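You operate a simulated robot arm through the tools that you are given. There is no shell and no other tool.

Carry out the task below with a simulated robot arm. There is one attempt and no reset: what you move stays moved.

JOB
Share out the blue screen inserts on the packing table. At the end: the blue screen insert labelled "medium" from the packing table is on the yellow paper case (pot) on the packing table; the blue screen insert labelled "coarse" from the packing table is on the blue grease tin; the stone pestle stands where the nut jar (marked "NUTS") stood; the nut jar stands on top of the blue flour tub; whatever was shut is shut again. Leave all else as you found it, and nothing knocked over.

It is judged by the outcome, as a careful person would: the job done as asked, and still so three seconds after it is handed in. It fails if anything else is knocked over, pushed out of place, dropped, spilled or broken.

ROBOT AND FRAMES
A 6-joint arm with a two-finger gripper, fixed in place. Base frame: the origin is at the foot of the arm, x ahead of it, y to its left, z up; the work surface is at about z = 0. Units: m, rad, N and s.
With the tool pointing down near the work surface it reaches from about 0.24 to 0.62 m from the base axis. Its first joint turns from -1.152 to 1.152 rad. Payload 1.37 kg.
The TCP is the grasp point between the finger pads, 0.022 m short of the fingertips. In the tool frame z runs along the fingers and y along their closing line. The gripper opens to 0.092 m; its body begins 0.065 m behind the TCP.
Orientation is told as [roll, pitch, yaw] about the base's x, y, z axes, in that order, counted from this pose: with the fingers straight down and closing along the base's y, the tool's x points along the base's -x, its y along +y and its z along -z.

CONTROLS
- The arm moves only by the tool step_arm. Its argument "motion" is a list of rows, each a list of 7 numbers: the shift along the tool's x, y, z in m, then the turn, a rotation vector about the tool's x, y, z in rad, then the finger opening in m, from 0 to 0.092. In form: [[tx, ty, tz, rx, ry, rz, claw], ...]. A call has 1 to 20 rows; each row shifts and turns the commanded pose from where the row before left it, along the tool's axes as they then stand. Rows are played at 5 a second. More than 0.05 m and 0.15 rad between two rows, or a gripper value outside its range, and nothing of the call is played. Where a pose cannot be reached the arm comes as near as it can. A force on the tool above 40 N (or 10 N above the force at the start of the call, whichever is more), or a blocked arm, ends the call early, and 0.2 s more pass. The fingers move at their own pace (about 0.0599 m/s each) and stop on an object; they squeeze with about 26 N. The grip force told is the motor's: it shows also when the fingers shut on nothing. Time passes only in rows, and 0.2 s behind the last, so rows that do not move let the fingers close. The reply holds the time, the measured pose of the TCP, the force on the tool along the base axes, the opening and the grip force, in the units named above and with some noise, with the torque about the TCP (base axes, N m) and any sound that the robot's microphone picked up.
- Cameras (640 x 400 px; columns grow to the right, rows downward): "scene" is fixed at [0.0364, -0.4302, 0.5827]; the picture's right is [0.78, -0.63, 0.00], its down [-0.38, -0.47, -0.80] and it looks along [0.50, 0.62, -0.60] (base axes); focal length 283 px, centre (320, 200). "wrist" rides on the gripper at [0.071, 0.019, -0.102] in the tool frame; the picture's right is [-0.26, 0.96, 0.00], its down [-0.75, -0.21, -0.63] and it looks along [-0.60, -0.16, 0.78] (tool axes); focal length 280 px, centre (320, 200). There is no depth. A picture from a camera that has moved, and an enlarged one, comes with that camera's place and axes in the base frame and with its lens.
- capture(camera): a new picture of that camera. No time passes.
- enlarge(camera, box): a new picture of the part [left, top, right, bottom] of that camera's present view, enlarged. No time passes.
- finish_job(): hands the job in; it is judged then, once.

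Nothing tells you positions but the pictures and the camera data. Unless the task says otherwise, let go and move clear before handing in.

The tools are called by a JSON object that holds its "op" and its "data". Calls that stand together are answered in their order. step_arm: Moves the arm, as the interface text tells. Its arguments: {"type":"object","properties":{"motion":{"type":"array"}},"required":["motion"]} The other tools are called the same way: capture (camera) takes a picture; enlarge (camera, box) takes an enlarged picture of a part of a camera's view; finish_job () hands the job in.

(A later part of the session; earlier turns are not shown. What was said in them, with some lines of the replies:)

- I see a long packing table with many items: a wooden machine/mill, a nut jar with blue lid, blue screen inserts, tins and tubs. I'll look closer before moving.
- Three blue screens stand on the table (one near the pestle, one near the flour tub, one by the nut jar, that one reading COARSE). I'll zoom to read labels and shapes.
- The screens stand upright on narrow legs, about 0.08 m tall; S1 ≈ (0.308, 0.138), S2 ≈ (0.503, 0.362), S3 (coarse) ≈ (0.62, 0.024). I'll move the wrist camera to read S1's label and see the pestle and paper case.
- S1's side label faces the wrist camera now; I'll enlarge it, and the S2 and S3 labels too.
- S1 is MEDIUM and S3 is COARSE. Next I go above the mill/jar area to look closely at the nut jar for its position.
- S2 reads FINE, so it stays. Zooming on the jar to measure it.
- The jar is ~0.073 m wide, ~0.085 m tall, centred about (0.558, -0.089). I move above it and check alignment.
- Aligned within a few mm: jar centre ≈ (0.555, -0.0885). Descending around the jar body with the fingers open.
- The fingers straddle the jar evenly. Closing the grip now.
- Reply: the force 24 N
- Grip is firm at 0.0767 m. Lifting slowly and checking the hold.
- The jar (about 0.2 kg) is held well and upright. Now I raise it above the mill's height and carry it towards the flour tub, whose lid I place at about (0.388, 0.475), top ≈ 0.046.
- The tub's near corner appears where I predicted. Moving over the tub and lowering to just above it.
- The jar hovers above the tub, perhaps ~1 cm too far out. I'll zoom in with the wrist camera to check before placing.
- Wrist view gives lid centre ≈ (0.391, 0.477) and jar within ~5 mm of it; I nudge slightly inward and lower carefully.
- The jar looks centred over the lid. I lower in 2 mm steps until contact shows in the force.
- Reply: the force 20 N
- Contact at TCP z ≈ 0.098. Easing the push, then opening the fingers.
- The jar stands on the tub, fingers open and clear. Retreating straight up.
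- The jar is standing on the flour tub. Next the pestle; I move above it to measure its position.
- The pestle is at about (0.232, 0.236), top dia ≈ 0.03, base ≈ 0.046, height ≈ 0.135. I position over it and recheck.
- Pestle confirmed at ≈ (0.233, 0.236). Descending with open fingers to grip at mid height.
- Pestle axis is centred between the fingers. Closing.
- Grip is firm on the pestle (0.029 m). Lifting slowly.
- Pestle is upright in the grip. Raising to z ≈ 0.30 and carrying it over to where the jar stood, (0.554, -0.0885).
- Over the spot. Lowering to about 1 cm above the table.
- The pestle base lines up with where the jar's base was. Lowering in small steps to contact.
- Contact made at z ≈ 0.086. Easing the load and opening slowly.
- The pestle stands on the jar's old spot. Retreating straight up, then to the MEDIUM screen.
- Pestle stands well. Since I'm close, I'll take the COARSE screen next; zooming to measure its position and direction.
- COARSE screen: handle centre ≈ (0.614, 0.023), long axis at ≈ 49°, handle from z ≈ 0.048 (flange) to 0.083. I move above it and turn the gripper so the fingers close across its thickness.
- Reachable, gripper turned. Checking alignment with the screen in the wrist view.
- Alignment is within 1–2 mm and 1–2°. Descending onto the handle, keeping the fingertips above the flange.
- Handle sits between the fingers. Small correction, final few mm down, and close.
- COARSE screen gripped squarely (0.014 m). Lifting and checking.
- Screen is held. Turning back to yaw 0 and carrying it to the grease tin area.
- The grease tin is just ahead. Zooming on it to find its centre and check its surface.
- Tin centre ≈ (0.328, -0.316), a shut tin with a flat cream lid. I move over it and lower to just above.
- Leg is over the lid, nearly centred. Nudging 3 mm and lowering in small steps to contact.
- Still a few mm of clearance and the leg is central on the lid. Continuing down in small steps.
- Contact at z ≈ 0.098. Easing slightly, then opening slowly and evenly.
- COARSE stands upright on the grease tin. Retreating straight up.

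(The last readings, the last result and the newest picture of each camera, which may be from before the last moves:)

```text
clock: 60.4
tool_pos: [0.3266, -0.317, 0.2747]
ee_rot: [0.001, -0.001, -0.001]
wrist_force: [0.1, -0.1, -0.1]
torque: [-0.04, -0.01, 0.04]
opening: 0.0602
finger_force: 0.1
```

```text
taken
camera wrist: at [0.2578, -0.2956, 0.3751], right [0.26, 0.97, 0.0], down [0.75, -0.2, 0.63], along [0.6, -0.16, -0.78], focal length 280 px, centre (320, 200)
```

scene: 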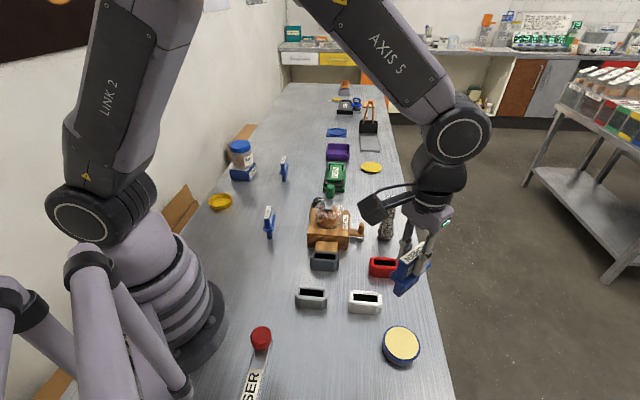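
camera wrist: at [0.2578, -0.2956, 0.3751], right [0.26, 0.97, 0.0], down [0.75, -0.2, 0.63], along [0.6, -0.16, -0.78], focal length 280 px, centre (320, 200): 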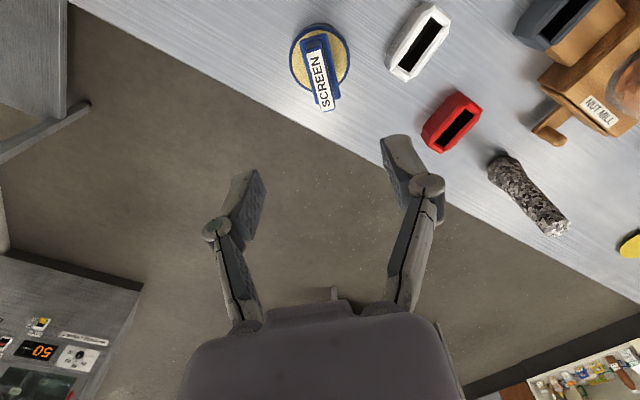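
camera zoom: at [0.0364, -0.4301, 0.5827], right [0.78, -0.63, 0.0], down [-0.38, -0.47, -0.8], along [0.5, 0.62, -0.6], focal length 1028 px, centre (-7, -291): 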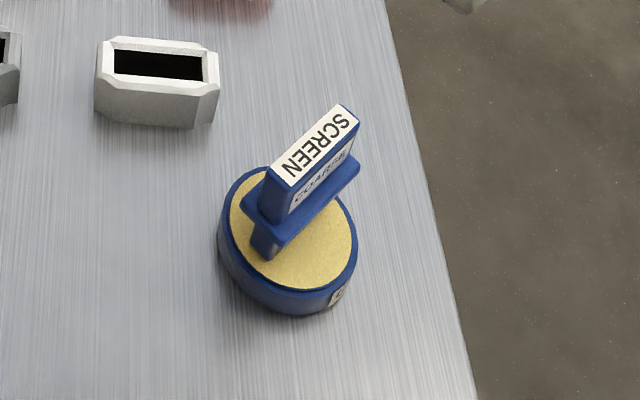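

COARSE is stable on the tin. Now moving above the MEDIUM screen and turning the gripper to match it.

{"op": "step_arm", "data": {"motion": [[0.002, 0.025, 0, 0, 0, 0, 0.07], [0.002, 0.043, 0, 0, 0, 0, 0.07], [0.002, 0.043, 0, 0, 0, 0, 0.07], [0.002, 0.043, 0, 0, 0, 0, 0.07], [0.002, 0.043, 0, 0, 0, 0, 0.07], [0.002, 0.043, 0, 0, 0, 0, 0.07], [0.002, 0.043, 0, 0, 0, 0, 0.07], [0.002, 0.043, 0, 0, 0, 0, 0.07], [0.002, 0.043, 0, 0, 0, 0, 0.07], [0.002, 0.043, 0, 0, 0, 0, 0.07], [0.002, 0.0425, 0, 0, 0, 0, 0.07], [0, 0, 0.02, 0, 0, -0.1417, 0.07], [0, 0, 0.02, 0, 0, -0.1417, 0.07], [0, 0, 0.02, 0, 0, -0.1417, 0.07], [0, 0, 0.015, 0, 0, -0.1417, 0.07], [0, 0, 0, 0, 0, -0.1417, 0.07], [0, 0, 0, 0, 0, -0.1417, 0.07], [0, 0, 0, 0, 0, 0, 0.07]]}}

{"op": "capture", "data": {"camera": "wrist"}}

{"op": "capture", "data": {"camera": "scene"}}

```text
clock: 64.2
tool_pos: [0.3056, 0.1393, 0.1986]
ee_rot: [-0.001, 0.0, 0.851]
wrist_force: [1.6, -0.9, 0.0]
torque: [-0.04, 0.02, 0.02]
opening: 0.0699
finger_force: 0.1
```

```text
taken
camera wrist: at [0.2456, 0.0993, 0.2987], right [-0.55, 0.83, 0.0], down [0.65, 0.43, 0.63], along [0.52, 0.35, -0.78], focal length 280 px, centre (320, 200)
```

wrist: 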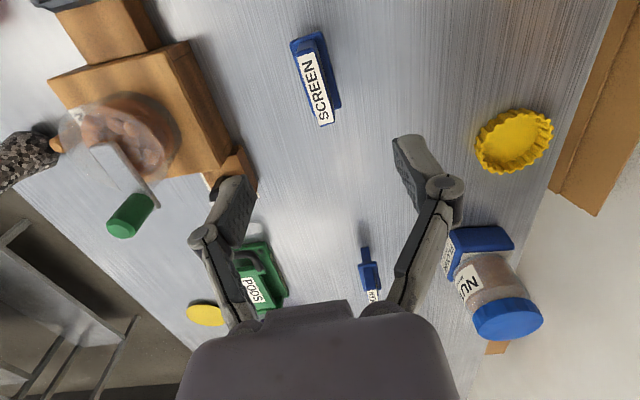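

```text
taken
```

scene: 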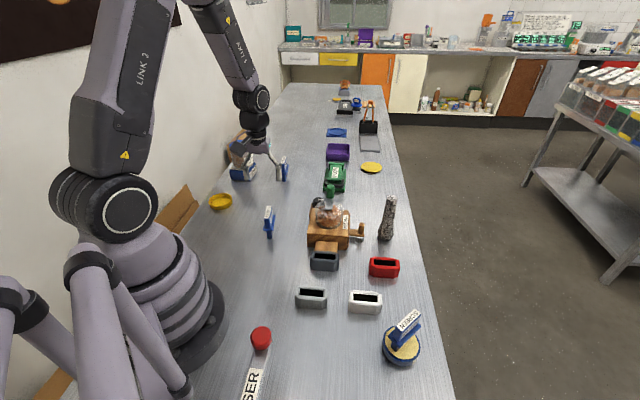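

{"op": "enlarge", "data": {"camera": "wrist", "box": [270, 20, 370, 140]}}

{"op": "enlarge", "data": {"camera": "wrist", "box": [450, 90, 580, 200]}}

```text
3.33 times, centred on (320, 80) of wrist
camera zoom: at [0.2456, 0.0993, 0.2987], right [-0.55, 0.83, 0.0], down [0.65, 0.43, 0.63], along [0.52, 0.35, -0.78], focal length 935 px, centre (320, 600)
```

zoom: 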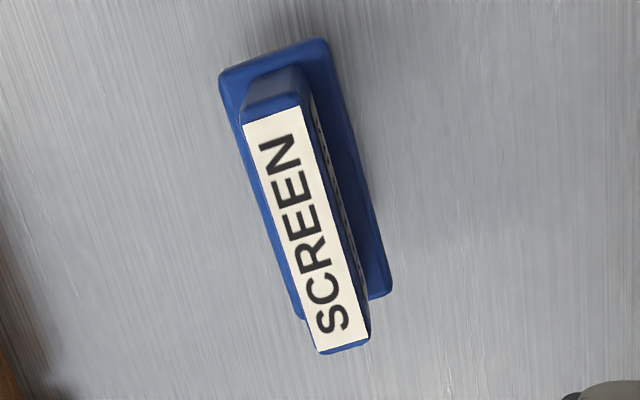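

```text
3.64 times, centred on (515, 145) of wrist
camera zoom: at [0.2456, 0.0993, 0.2987], right [-0.55, 0.83, 0.0], down [0.65, 0.43, 0.63], along [0.52, 0.35, -0.78], focal length 1020 px, centre (-389, 400)
```

zoom: 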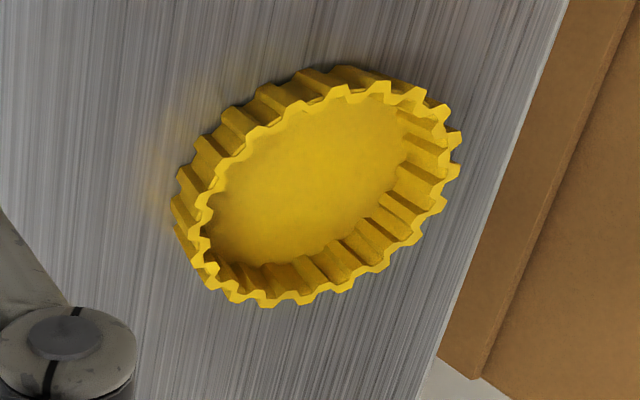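

MEDIUM screen is centred to ~6 mm along its length and ~2° off in angle. Correcting both while descending onto the handle.

{"op": "step_arm", "data": {"motion": [[0.005, 0, 0.02, 0, 0, -0.028, 0.07], [0, 0, 0.03, 0, 0, 0, 0.06], [0, 0, 0.03, 0, 0, 0, 0.06], [0, 0, 0.025, 0, 0, 0, 0.06], [0, 0, 0.012, 0, 0, 0, 0.06], [0, 0, 0.0, 0, 0, 0, 0.06]]}}

{"op": "capture", "data": {"camera": "wrist"}}

{"op": "enlarge", "data": {"camera": "scene", "box": [220, 160, 320, 260]}}

```text
clock: 65.6
tool_pos: [0.3014, 0.1345, 0.0807]
ee_rot: [-0.001, 0.0, 0.878]
wrist_force: [-0.1, -0.2, 1.0]
torque: [0.01, 0.0, 0.01]
opening: 0.0597
finger_force: 0.0
```

```text
taken
camera wrist: at [0.2433, 0.0937, 0.1816], right [-0.58, 0.82, 0.0], down [0.64, 0.45, 0.63], along [0.51, 0.36, -0.78], focal length 280 px, centre (320, 200)
```

wrist: 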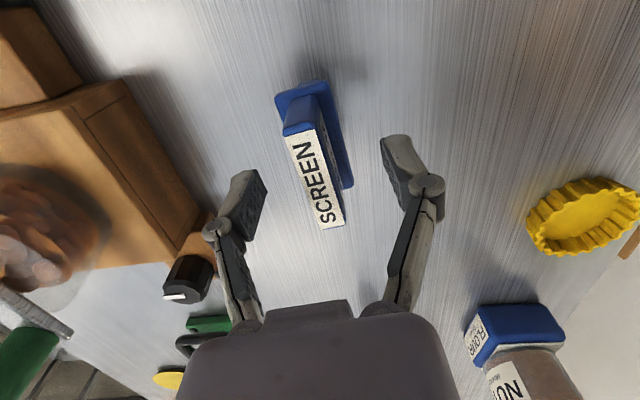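

```text
4.00 times, centred on (270, 210) of scene
camera zoom: at [0.0364, -0.4301, 0.5827], right [0.78, -0.63, 0.0], down [-0.38, -0.47, -0.8], along [0.5, 0.62, -0.6], focal length 1130 px, centre (520, 160)
```

zoom: 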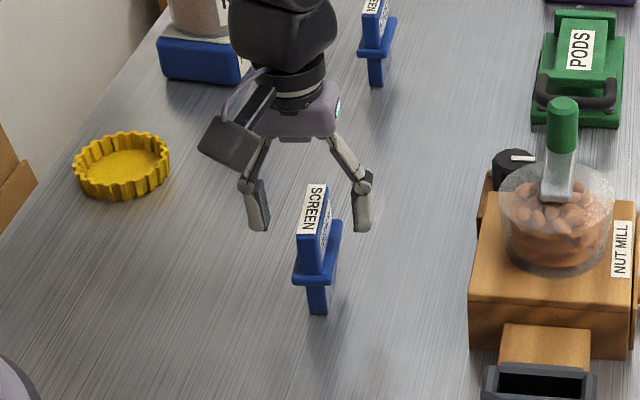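

Good. Final approach and closing on the handle.

{"op": "step_arm", "data": {"motion": [[0.003, -0.001, 0.003, 0, 0, 0, 0.06], [0, 0, 0.003, 0, 0, 0, 0.06], [0, 0, 0, 0, 0, 0, 0.045], [0, 0, 0, 0, 0, 0, 0.03], [0, 0, 0, 0, 0, 0, 0.02], [0, 0, 0, 0, 0, 0, 0.01], [0, 0, 0, 0, 0, 0, 0.0], [0, 0, 0, 0, 0, 0, 0.0]]}}

{"op": "capture", "data": {"camera": "wrist"}}

```text
clock: 67.4
tool_pos: [0.3012, 0.1321, 0.0758]
ee_rot: [0.001, 0.001, 0.878]
wrist_force: [-1.1, -0.8, 0.3]
torque: [0.01, -0.02, -0.01]
opening: 0.0142
finger_force: 25.9
```

```text
taken
camera wrist: at [0.2421, 0.0907, 0.1757], right [-0.58, 0.82, 0.0], down [0.64, 0.45, 0.63], along [0.51, 0.36, -0.78], focal length 280 px, centre (320, 200)
```

wrist: 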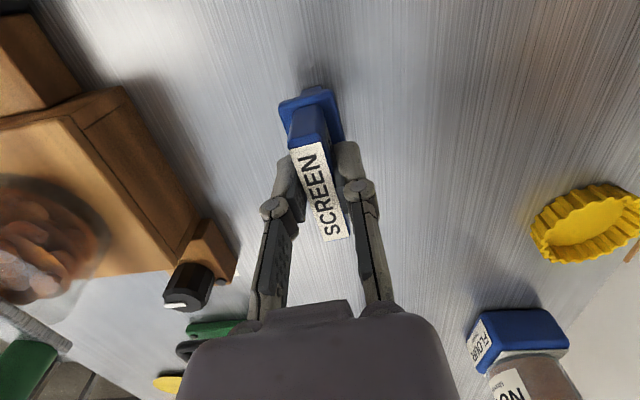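

MEDIUM is gripped. Lifting and moving over to the yellow paper case at about (0.243, 0.36).

{"op": "step_arm", "data": {"motion": [[0, 0, -0.005, 0, 0, 0, 0.0], [0, 0, -0.015, 0, 0, 0, 0.0], [0, 0, -0.03, 0, 0, 0, 0.0], [0, 0, -0.04, 0, 0, 0, 0.0], [0, 0, -0.04, 0, 0, 0, 0.0], [0, 0, -0.015, 0, 0, 0, 0.0], [-0.01, 0.0137, 0, 0, 0, 0, 0.0], [-0.01974, 0.0272, 0, 0, 0, 0, 0.0], [-0.01974, 0.0272, 0, 0, 0, 0, 0.0], [-0.01974, 0.0272, 0, 0, 0, 0, 0.0], [-0.01974, 0.0272, 0, 0, 0, 0, 0.0], [-0.01974, 0.0272, 0, 0, 0, 0, 0.0], [-0.01974, 0.0272, 0, 0, 0, 0, 0.0], [-0.0097, 0.0135, 0, 0, 0, 0, 0.0], [0, 0, 0, 0, 0, 0, 0.0]]}}

{"op": "capture", "data": {"camera": "wrist"}}

{"op": "capture", "data": {"camera": "scene"}}

```text
clock: 70.6
tool_pos: [0.2408, 0.3592, 0.221]
ee_rot: [0.0, 0.001, 0.877]
wrist_force: [-0.2, 0.9, 0.0]
torque: [-0.01, 0.0, 0.05]
opening: 0.014
finger_force: 25.7
```

```text
taken
camera wrist: at [0.1825, 0.3192, 0.3217], right [-0.58, 0.82, 0.0], down [0.64, 0.45, 0.63], along [0.51, 0.36, -0.78], focal length 280 px, centre (320, 200)
```

wrist: 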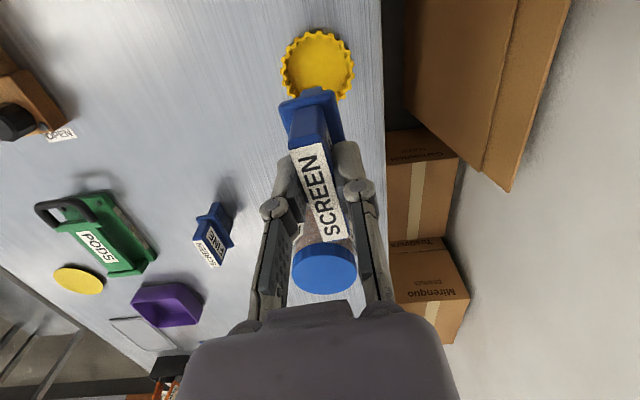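

```text
taken
```

scene: 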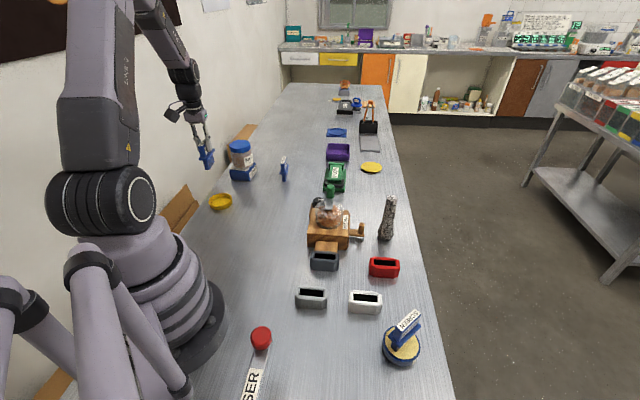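

{"op": "enlarge", "data": {"camera": "wrist", "box": [260, 10, 380, 120]}}

{"op": "enlarge", "data": {"camera": "scene", "box": [190, 140, 280, 230]}}

```text
3.64 times, centred on (320, 65) of wrist
camera zoom: at [0.1825, 0.3192, 0.3217], right [-0.58, 0.82, 0.0], down [0.64, 0.45, 0.63], along [0.51, 0.36, -0.78], focal length 1020 px, centre (320, 691)
```

zoom: 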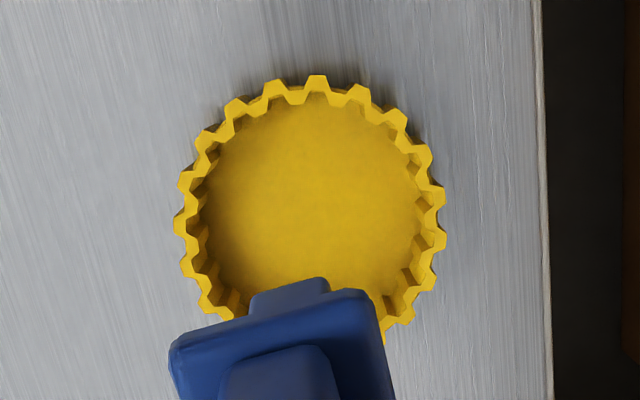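

```text
4.44 times, centred on (235, 185) of scene
camera zoom: at [0.0364, -0.4301, 0.5827], right [0.78, -0.63, 0.0], down [-0.38, -0.47, -0.8], along [0.5, 0.62, -0.6], focal length 1256 px, centre (698, 267)
```

zoom: 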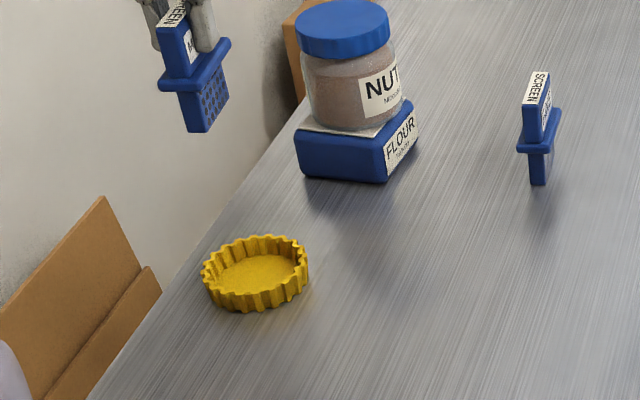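

The case's centre is within ~2 mm of under the screen. Lowering until the leg is just above the rim, then checking.

{"op": "step_arm", "data": {"motion": [[0, -0.0015, 0.02, 0, 0, 0, 0.0], [0, 0, 0.03, 0, 0, 0, 0.0], [0, 0, 0.03, 0, 0, 0, 0.0], [0, 0, 0.02, 0, 0, 0, 0.0], [0, 0, 0.008, 0, 0, 0, 0.0], [0, 0, 0, 0, 0, 0, 0.0]]}}

{"op": "capture", "data": {"camera": "wrist"}}

{"op": "enlarge", "data": {"camera": "scene", "box": [180, 150, 270, 230]}}

```text
clock: 72.0
tool_pos: [0.2422, 0.3579, 0.1121]
ee_rot: [0.001, -0.002, 0.878]
wrist_force: [0.2, -0.2, -0.4]
torque: [0.01, -0.04, -0.02]
opening: 0.0144
finger_force: 26.1
```

```text
taken
camera wrist: at [0.1839, 0.3174, 0.2127], right [-0.58, 0.82, 0.0], down [0.64, 0.45, 0.63], along [0.51, 0.36, -0.78], focal length 280 px, centre (320, 200)
```

wrist: 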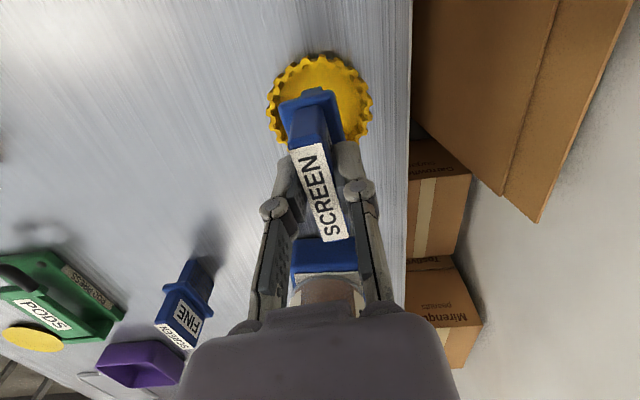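

```text
5.00 times, centred on (225, 190) of scene
camera zoom: at [0.0364, -0.4301, 0.5827], right [0.78, -0.63, 0.0], down [-0.38, -0.47, -0.8], along [0.5, 0.62, -0.6], focal length 1413 px, centre (795, 250)
```

zoom: 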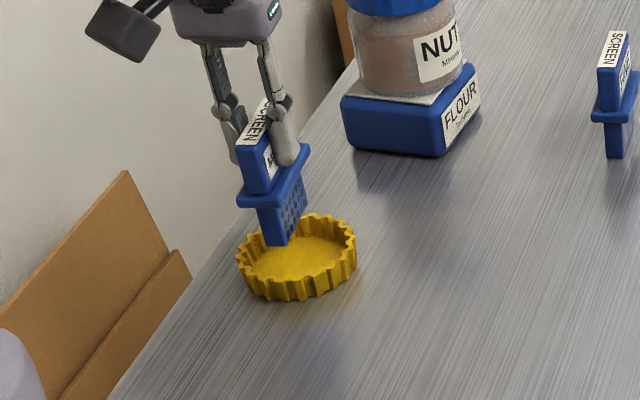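

Well centred over the case floor. Lowering into the case, then feeling for contact.

{"op": "step_arm", "data": {"motion": [[0, 0, 0.01, 0, 0, 0, 0.0], [0, 0, 0.01, 0, 0, 0, 0.0], [0, 0, 0.007, 0, 0, 0, 0.0], [0, 0, 0, 0, 0, 0, 0.0]]}}

{"op": "enlarge", "data": {"camera": "scene", "box": [180, 150, 270, 230]}}

{"op": "step_arm", "data": {"motion": [[0, 0, 0.0015, 0, 0, 0, 0.0], [0, 0, 0, 0, 0, 0, 0.0]]}}

{"op": "step_arm", "data": {"motion": [[0, 0, 0.0015, 0, 0, 0, 0.0], [0, 0, 0, 0, 0, 0, 0.0]]}}

```text
clock: 73.0
tool_pos: [0.2431, 0.359, 0.0858]
ee_rot: [0.0, -0.001, 0.878]
wrist_force: [-0.4, -0.2, -0.3]
torque: [-0.03, 0.0, 0.0]
opening: 0.014
finger_force: 26.2
```

```text
5.00 times, centred on (225, 190) of scene
camera zoom: at [0.0364, -0.4301, 0.5827], right [0.78, -0.63, 0.0], down [-0.38, -0.47, -0.8], along [0.5, 0.62, -0.6], focal length 1413 px, centre (795, 250)
```

zoom: 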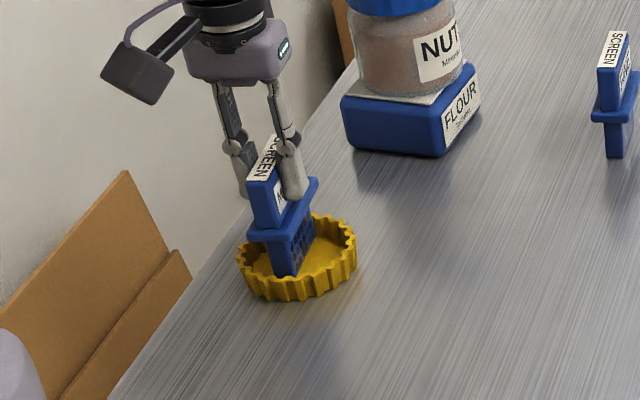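

```text
clock: 73.6
tool_pos: [0.2432, 0.358, 0.0839]
ee_rot: [0.001, 0.0, 0.879]
wrist_force: [0.1, 0.0, -1.5]
torque: [-0.01, -0.02, -0.02]
opening: 0.0141
finger_force: 25.7
```

```text
clock: 74.2
tool_pos: [0.2444, 0.358, 0.0828]
ee_rot: [0.001, 0.0, 0.878]
wrist_force: [-0.1, 0.3, -0.7]
torque: [-0.01, 0.02, -0.01]
opening: 0.014
finger_force: 26.5
```

{"op": "step_arm", "data": {"motion": [[0, 0, 0.0012, 0, 0, 0, 0.0], [0, 0, 0, 0, 0, 0, 0.0]]}}

{"op": "step_arm", "data": {"motion": [[0, 0, 0.0012, 0, 0, 0, 0.0], [0, 0, 0, 0, 0, 0, 0.0]]}}

{"op": "step_arm", "data": {"motion": [[0, 0, 0.001, 0, 0, 0, 0.0], [0, 0, 0, 0, 0, 0, 0.0]]}}

```text
clock: 74.8
tool_pos: [0.2428, 0.3589, 0.0814]
ee_rot: [-0.002, 0.0, 0.878]
wrist_force: [-1.0, -0.6, -0.1]
torque: [0.01, 0.03, 0.01]
opening: 0.0143
finger_force: 26.4
```

```text
clock: 75.4
tool_pos: [0.2428, 0.3586, 0.0798]
ee_rot: [0.0, 0.0, 0.878]
wrist_force: [-0.9, -0.3, -1.0]
torque: [-0.02, -0.01, -0.01]
opening: 0.0142
finger_force: 26.1
```

```text
clock: 76.0
tool_pos: [0.2431, 0.36, 0.0798]
ee_rot: [-0.001, -0.002, 0.88]
wrist_force: [-0.4, -0.7, 2.1]
torque: [-0.03, 0.01, 0.0]
opening: 0.0143
finger_force: 26.0
```

Contact is starting (+2 N). One tiny step to confirm, then slow release.

{"op": "step_arm", "data": {"motion": [[0, 0, 0.0004, 0, 0, 0, 0.0], [0, 0, 0, 0, 0, 0, 0.0]]}}

{"op": "enlarge", "data": {"camera": "scene", "box": [195, 165, 245, 225]}}

```text
clock: 76.6
tool_pos: [0.2437, 0.3585, 0.0791]
ee_rot: [-0.001, -0.002, 0.877]
wrist_force: [-0.1, -0.5, 4.0]
torque: [-0.03, 0.0, 0.0]
opening: 0.0143
finger_force: 26.1
```

```text
6.67 times, centred on (220, 195) of scene
camera zoom: at [0.0364, -0.4302, 0.5827], right [0.78, -0.63, 0.0], down [-0.38, -0.47, -0.8], along [0.5, 0.62, -0.6], focal length 1884 px, centre (987, 233)
```

zoom: 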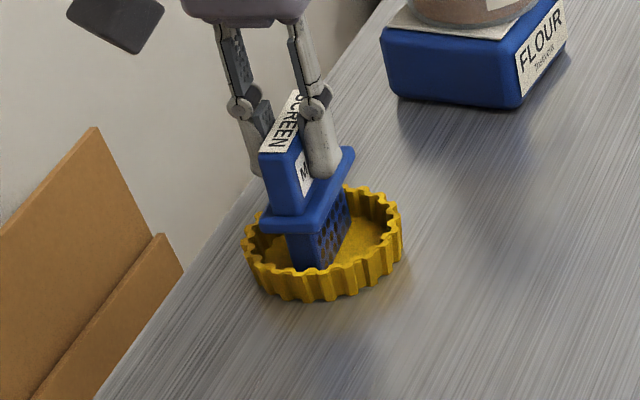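

The leg rests on the case floor. Releasing slowly.

{"op": "step_arm", "data": {"motion": [[0, 0, 0, 0, 0, 0, 0.015], [0, 0, 0, 0, 0, 0, 0.017], [0, 0, 0, 0, 0, 0, 0.02], [0, 0, 0, 0, 0, 0, 0.025], [0, 0, 0, 0, 0, 0, 0.032], [0, 0, 0, 0, 0, 0, 0.042], [0, 0, 0, 0, 0, 0, 0.052], [0, 0, 0, 0, 0, 0, 0.055], [0, 0, 0, 0, 0, 0, 0.055]]}}

{"op": "capture", "data": {"camera": "wrist"}}

{"op": "enlarge", "data": {"camera": "scene", "box": [195, 165, 245, 225]}}

```text
clock: 78.6
tool_pos: [0.2432, 0.3581, 0.0786]
ee_rot: [0.0, -0.002, 0.878]
wrist_force: [0.4, 0.2, 0.3]
torque: [0.0, 0.0, 0.02]
opening: 0.0553
finger_force: 0.0
```

```text
taken
camera wrist: at [0.1846, 0.3178, 0.1792], right [-0.58, 0.82, 0.0], down [0.64, 0.45, 0.63], along [0.51, 0.36, -0.78], focal length 280 px, centre (320, 200)
```

wrist: 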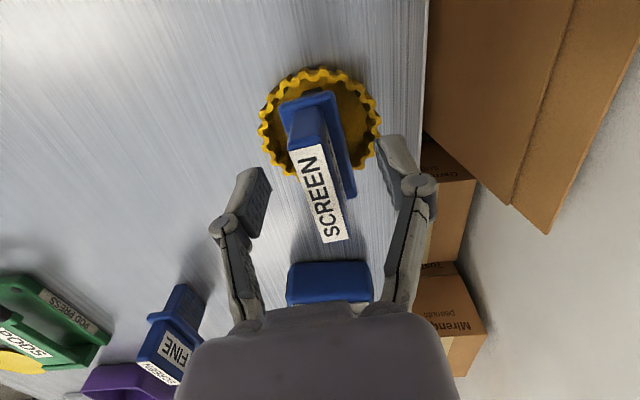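

```text
6.67 times, centred on (220, 195) of scene
camera zoom: at [0.0364, -0.4302, 0.5827], right [0.78, -0.63, 0.0], down [-0.38, -0.47, -0.8], along [0.5, 0.62, -0.6], focal length 1884 px, centre (987, 233)
```

zoom: 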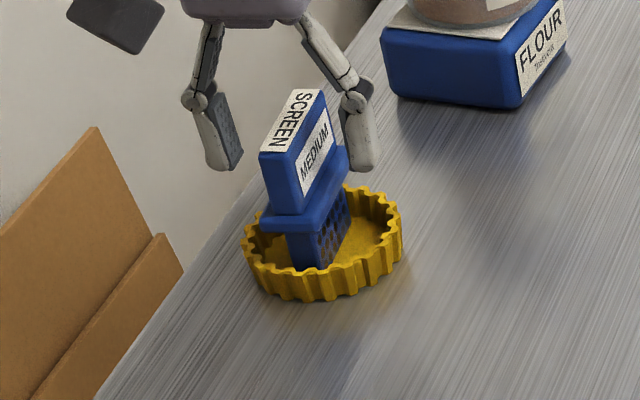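

MEDIUM stands upright in the yellow case. Retreating straight up and well clear, then checking everything.

{"op": "step_arm", "data": {"motion": [[0, 0, -0.01, 0, 0, 0, 0.055], [0, 0, -0.02, 0, 0, 0, 0.055], [0, 0, -0.035, 0, 0, 0, 0.055], [0, 0, -0.045, 0, 0, 0, 0.055], [0, 0, -0.045, 0, 0, 0, 0.055], [0, 0, -0.045, 0, 0, 0, 0.055], [0, 0, -0.02, 0, 0, 0, 0.055]]}}

{"op": "capture", "data": {"camera": "wrist"}}

{"op": "capture", "data": {"camera": "scene"}}

```text
clock: 80.2
tool_pos: [0.2426, 0.3582, 0.2989]
ee_rot: [0.0, 0.001, 0.878]
wrist_force: [-0.3, 0.6, 0.3]
torque: [-0.03, -0.02, 0.0]
opening: 0.0553
finger_force: 0.1
```

```text
taken
camera wrist: at [0.1842, 0.317, 0.3993], right [-0.58, 0.82, 0.0], down [0.64, 0.45, 0.63], along [0.51, 0.36, -0.78], focal length 280 px, centre (320, 200)
```

wrist: 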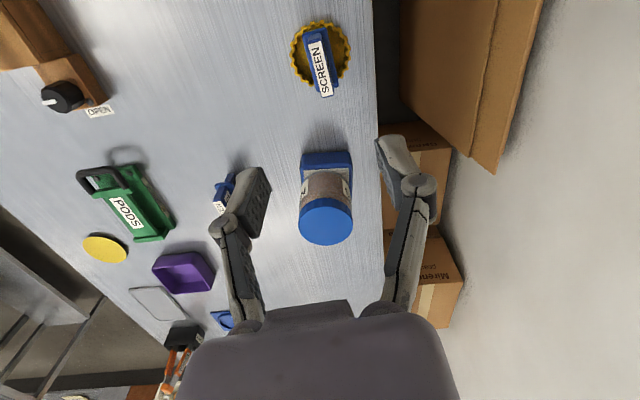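

```text
taken
```

scene: 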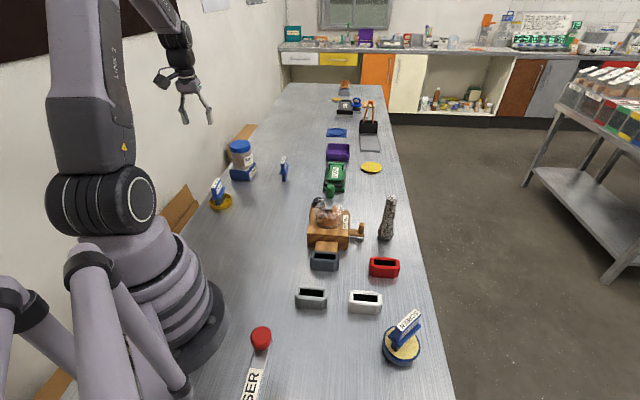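

All four items appear placed. I'll check the details closely before handing in.

{"op": "enlarge", "data": {"camera": "scene", "box": [195, 130, 305, 230]}}

{"op": "enlarge", "data": {"camera": "scene", "box": [290, 160, 440, 290]}}

{"op": "enlarge", "data": {"camera": "scene", "box": [280, 270, 450, 390]}}

{"op": "enlarge", "data": {"camera": "wrist", "box": [270, 10, 380, 250]}}

```text
4.00 times, centred on (250, 180) of scene
camera zoom: at [0.0364, -0.4302, 0.5827], right [0.78, -0.63, 0.0], down [-0.38, -0.47, -0.8], along [0.5, 0.62, -0.6], focal length 1130 px, centre (600, 280)
```

zoom: 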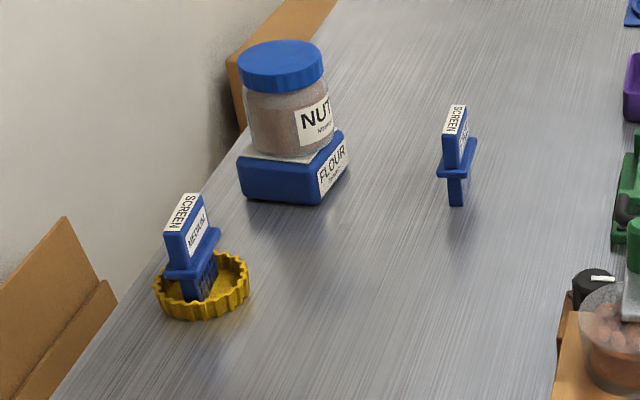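

```text
3.08 times, centred on (365, 225) of scene
camera zoom: at [0.0364, -0.4302, 0.5827], right [0.78, -0.63, 0.0], down [-0.38, -0.47, -0.8], along [0.5, 0.62, -0.6], focal length 870 px, centre (182, 123)
```

zoom: 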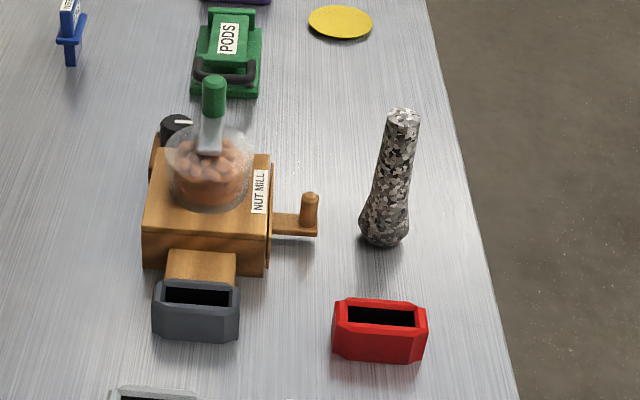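

```text
3.33 times, centred on (365, 330) of scene
camera zoom: at [0.0364, -0.4302, 0.5827], right [0.78, -0.63, 0.0], down [-0.38, -0.47, -0.8], along [0.5, 0.62, -0.6], focal length 942 px, centre (170, -233)
```

zoom: 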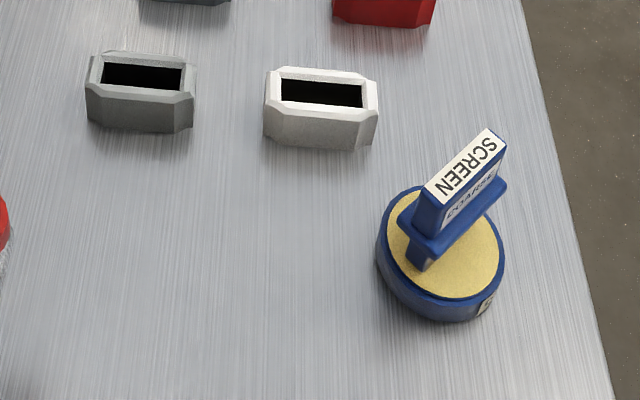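

```text
1.67 times, centred on (325, 130) of wrist
camera zoom: at [0.1842, 0.317, 0.3993], right [-0.58, 0.82, 0.0], down [0.64, 0.45, 0.63], along [0.51, 0.36, -0.78], focal length 467 px, centre (312, 317)
```

zoom: 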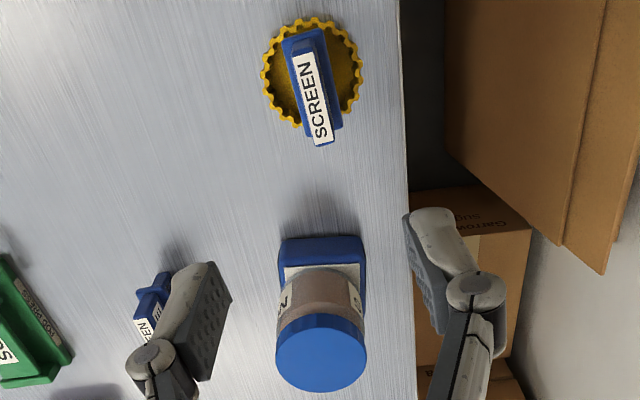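

Everything looks right:
- MEDIUM stands in the yellow case.
- COARSE stands on the shut grease tin.
- The pestle is on the jar's old spot.
- The jar is on the flour tub.
- FINE and everything else is unmoved.

The arm is clear, so I'm handing in.

{"op": "finish_job", "data": {}}

```text
The job is handed in.
```

The job is handed in. In my last close-up pictures, every item was in place and upright:

- **Medium screen insert:** standing inside the yellow paper case.
- **Coarse screen insert:** standing on the lid of the blue grease tin.
- **Stone pestle:** standing where the nut jar was, to within about 5 mm as measured in the scene camera's pictures.
- **Nut jar:** standing on the lid of the blue flour tub.

I opened nothing, so the tin, tub and jar are still shut. The fine screen insert and the other items on the table looked unmoved, and nothing was knocked over. The gripper was empty and about 0.3 m above the table at hand-in.
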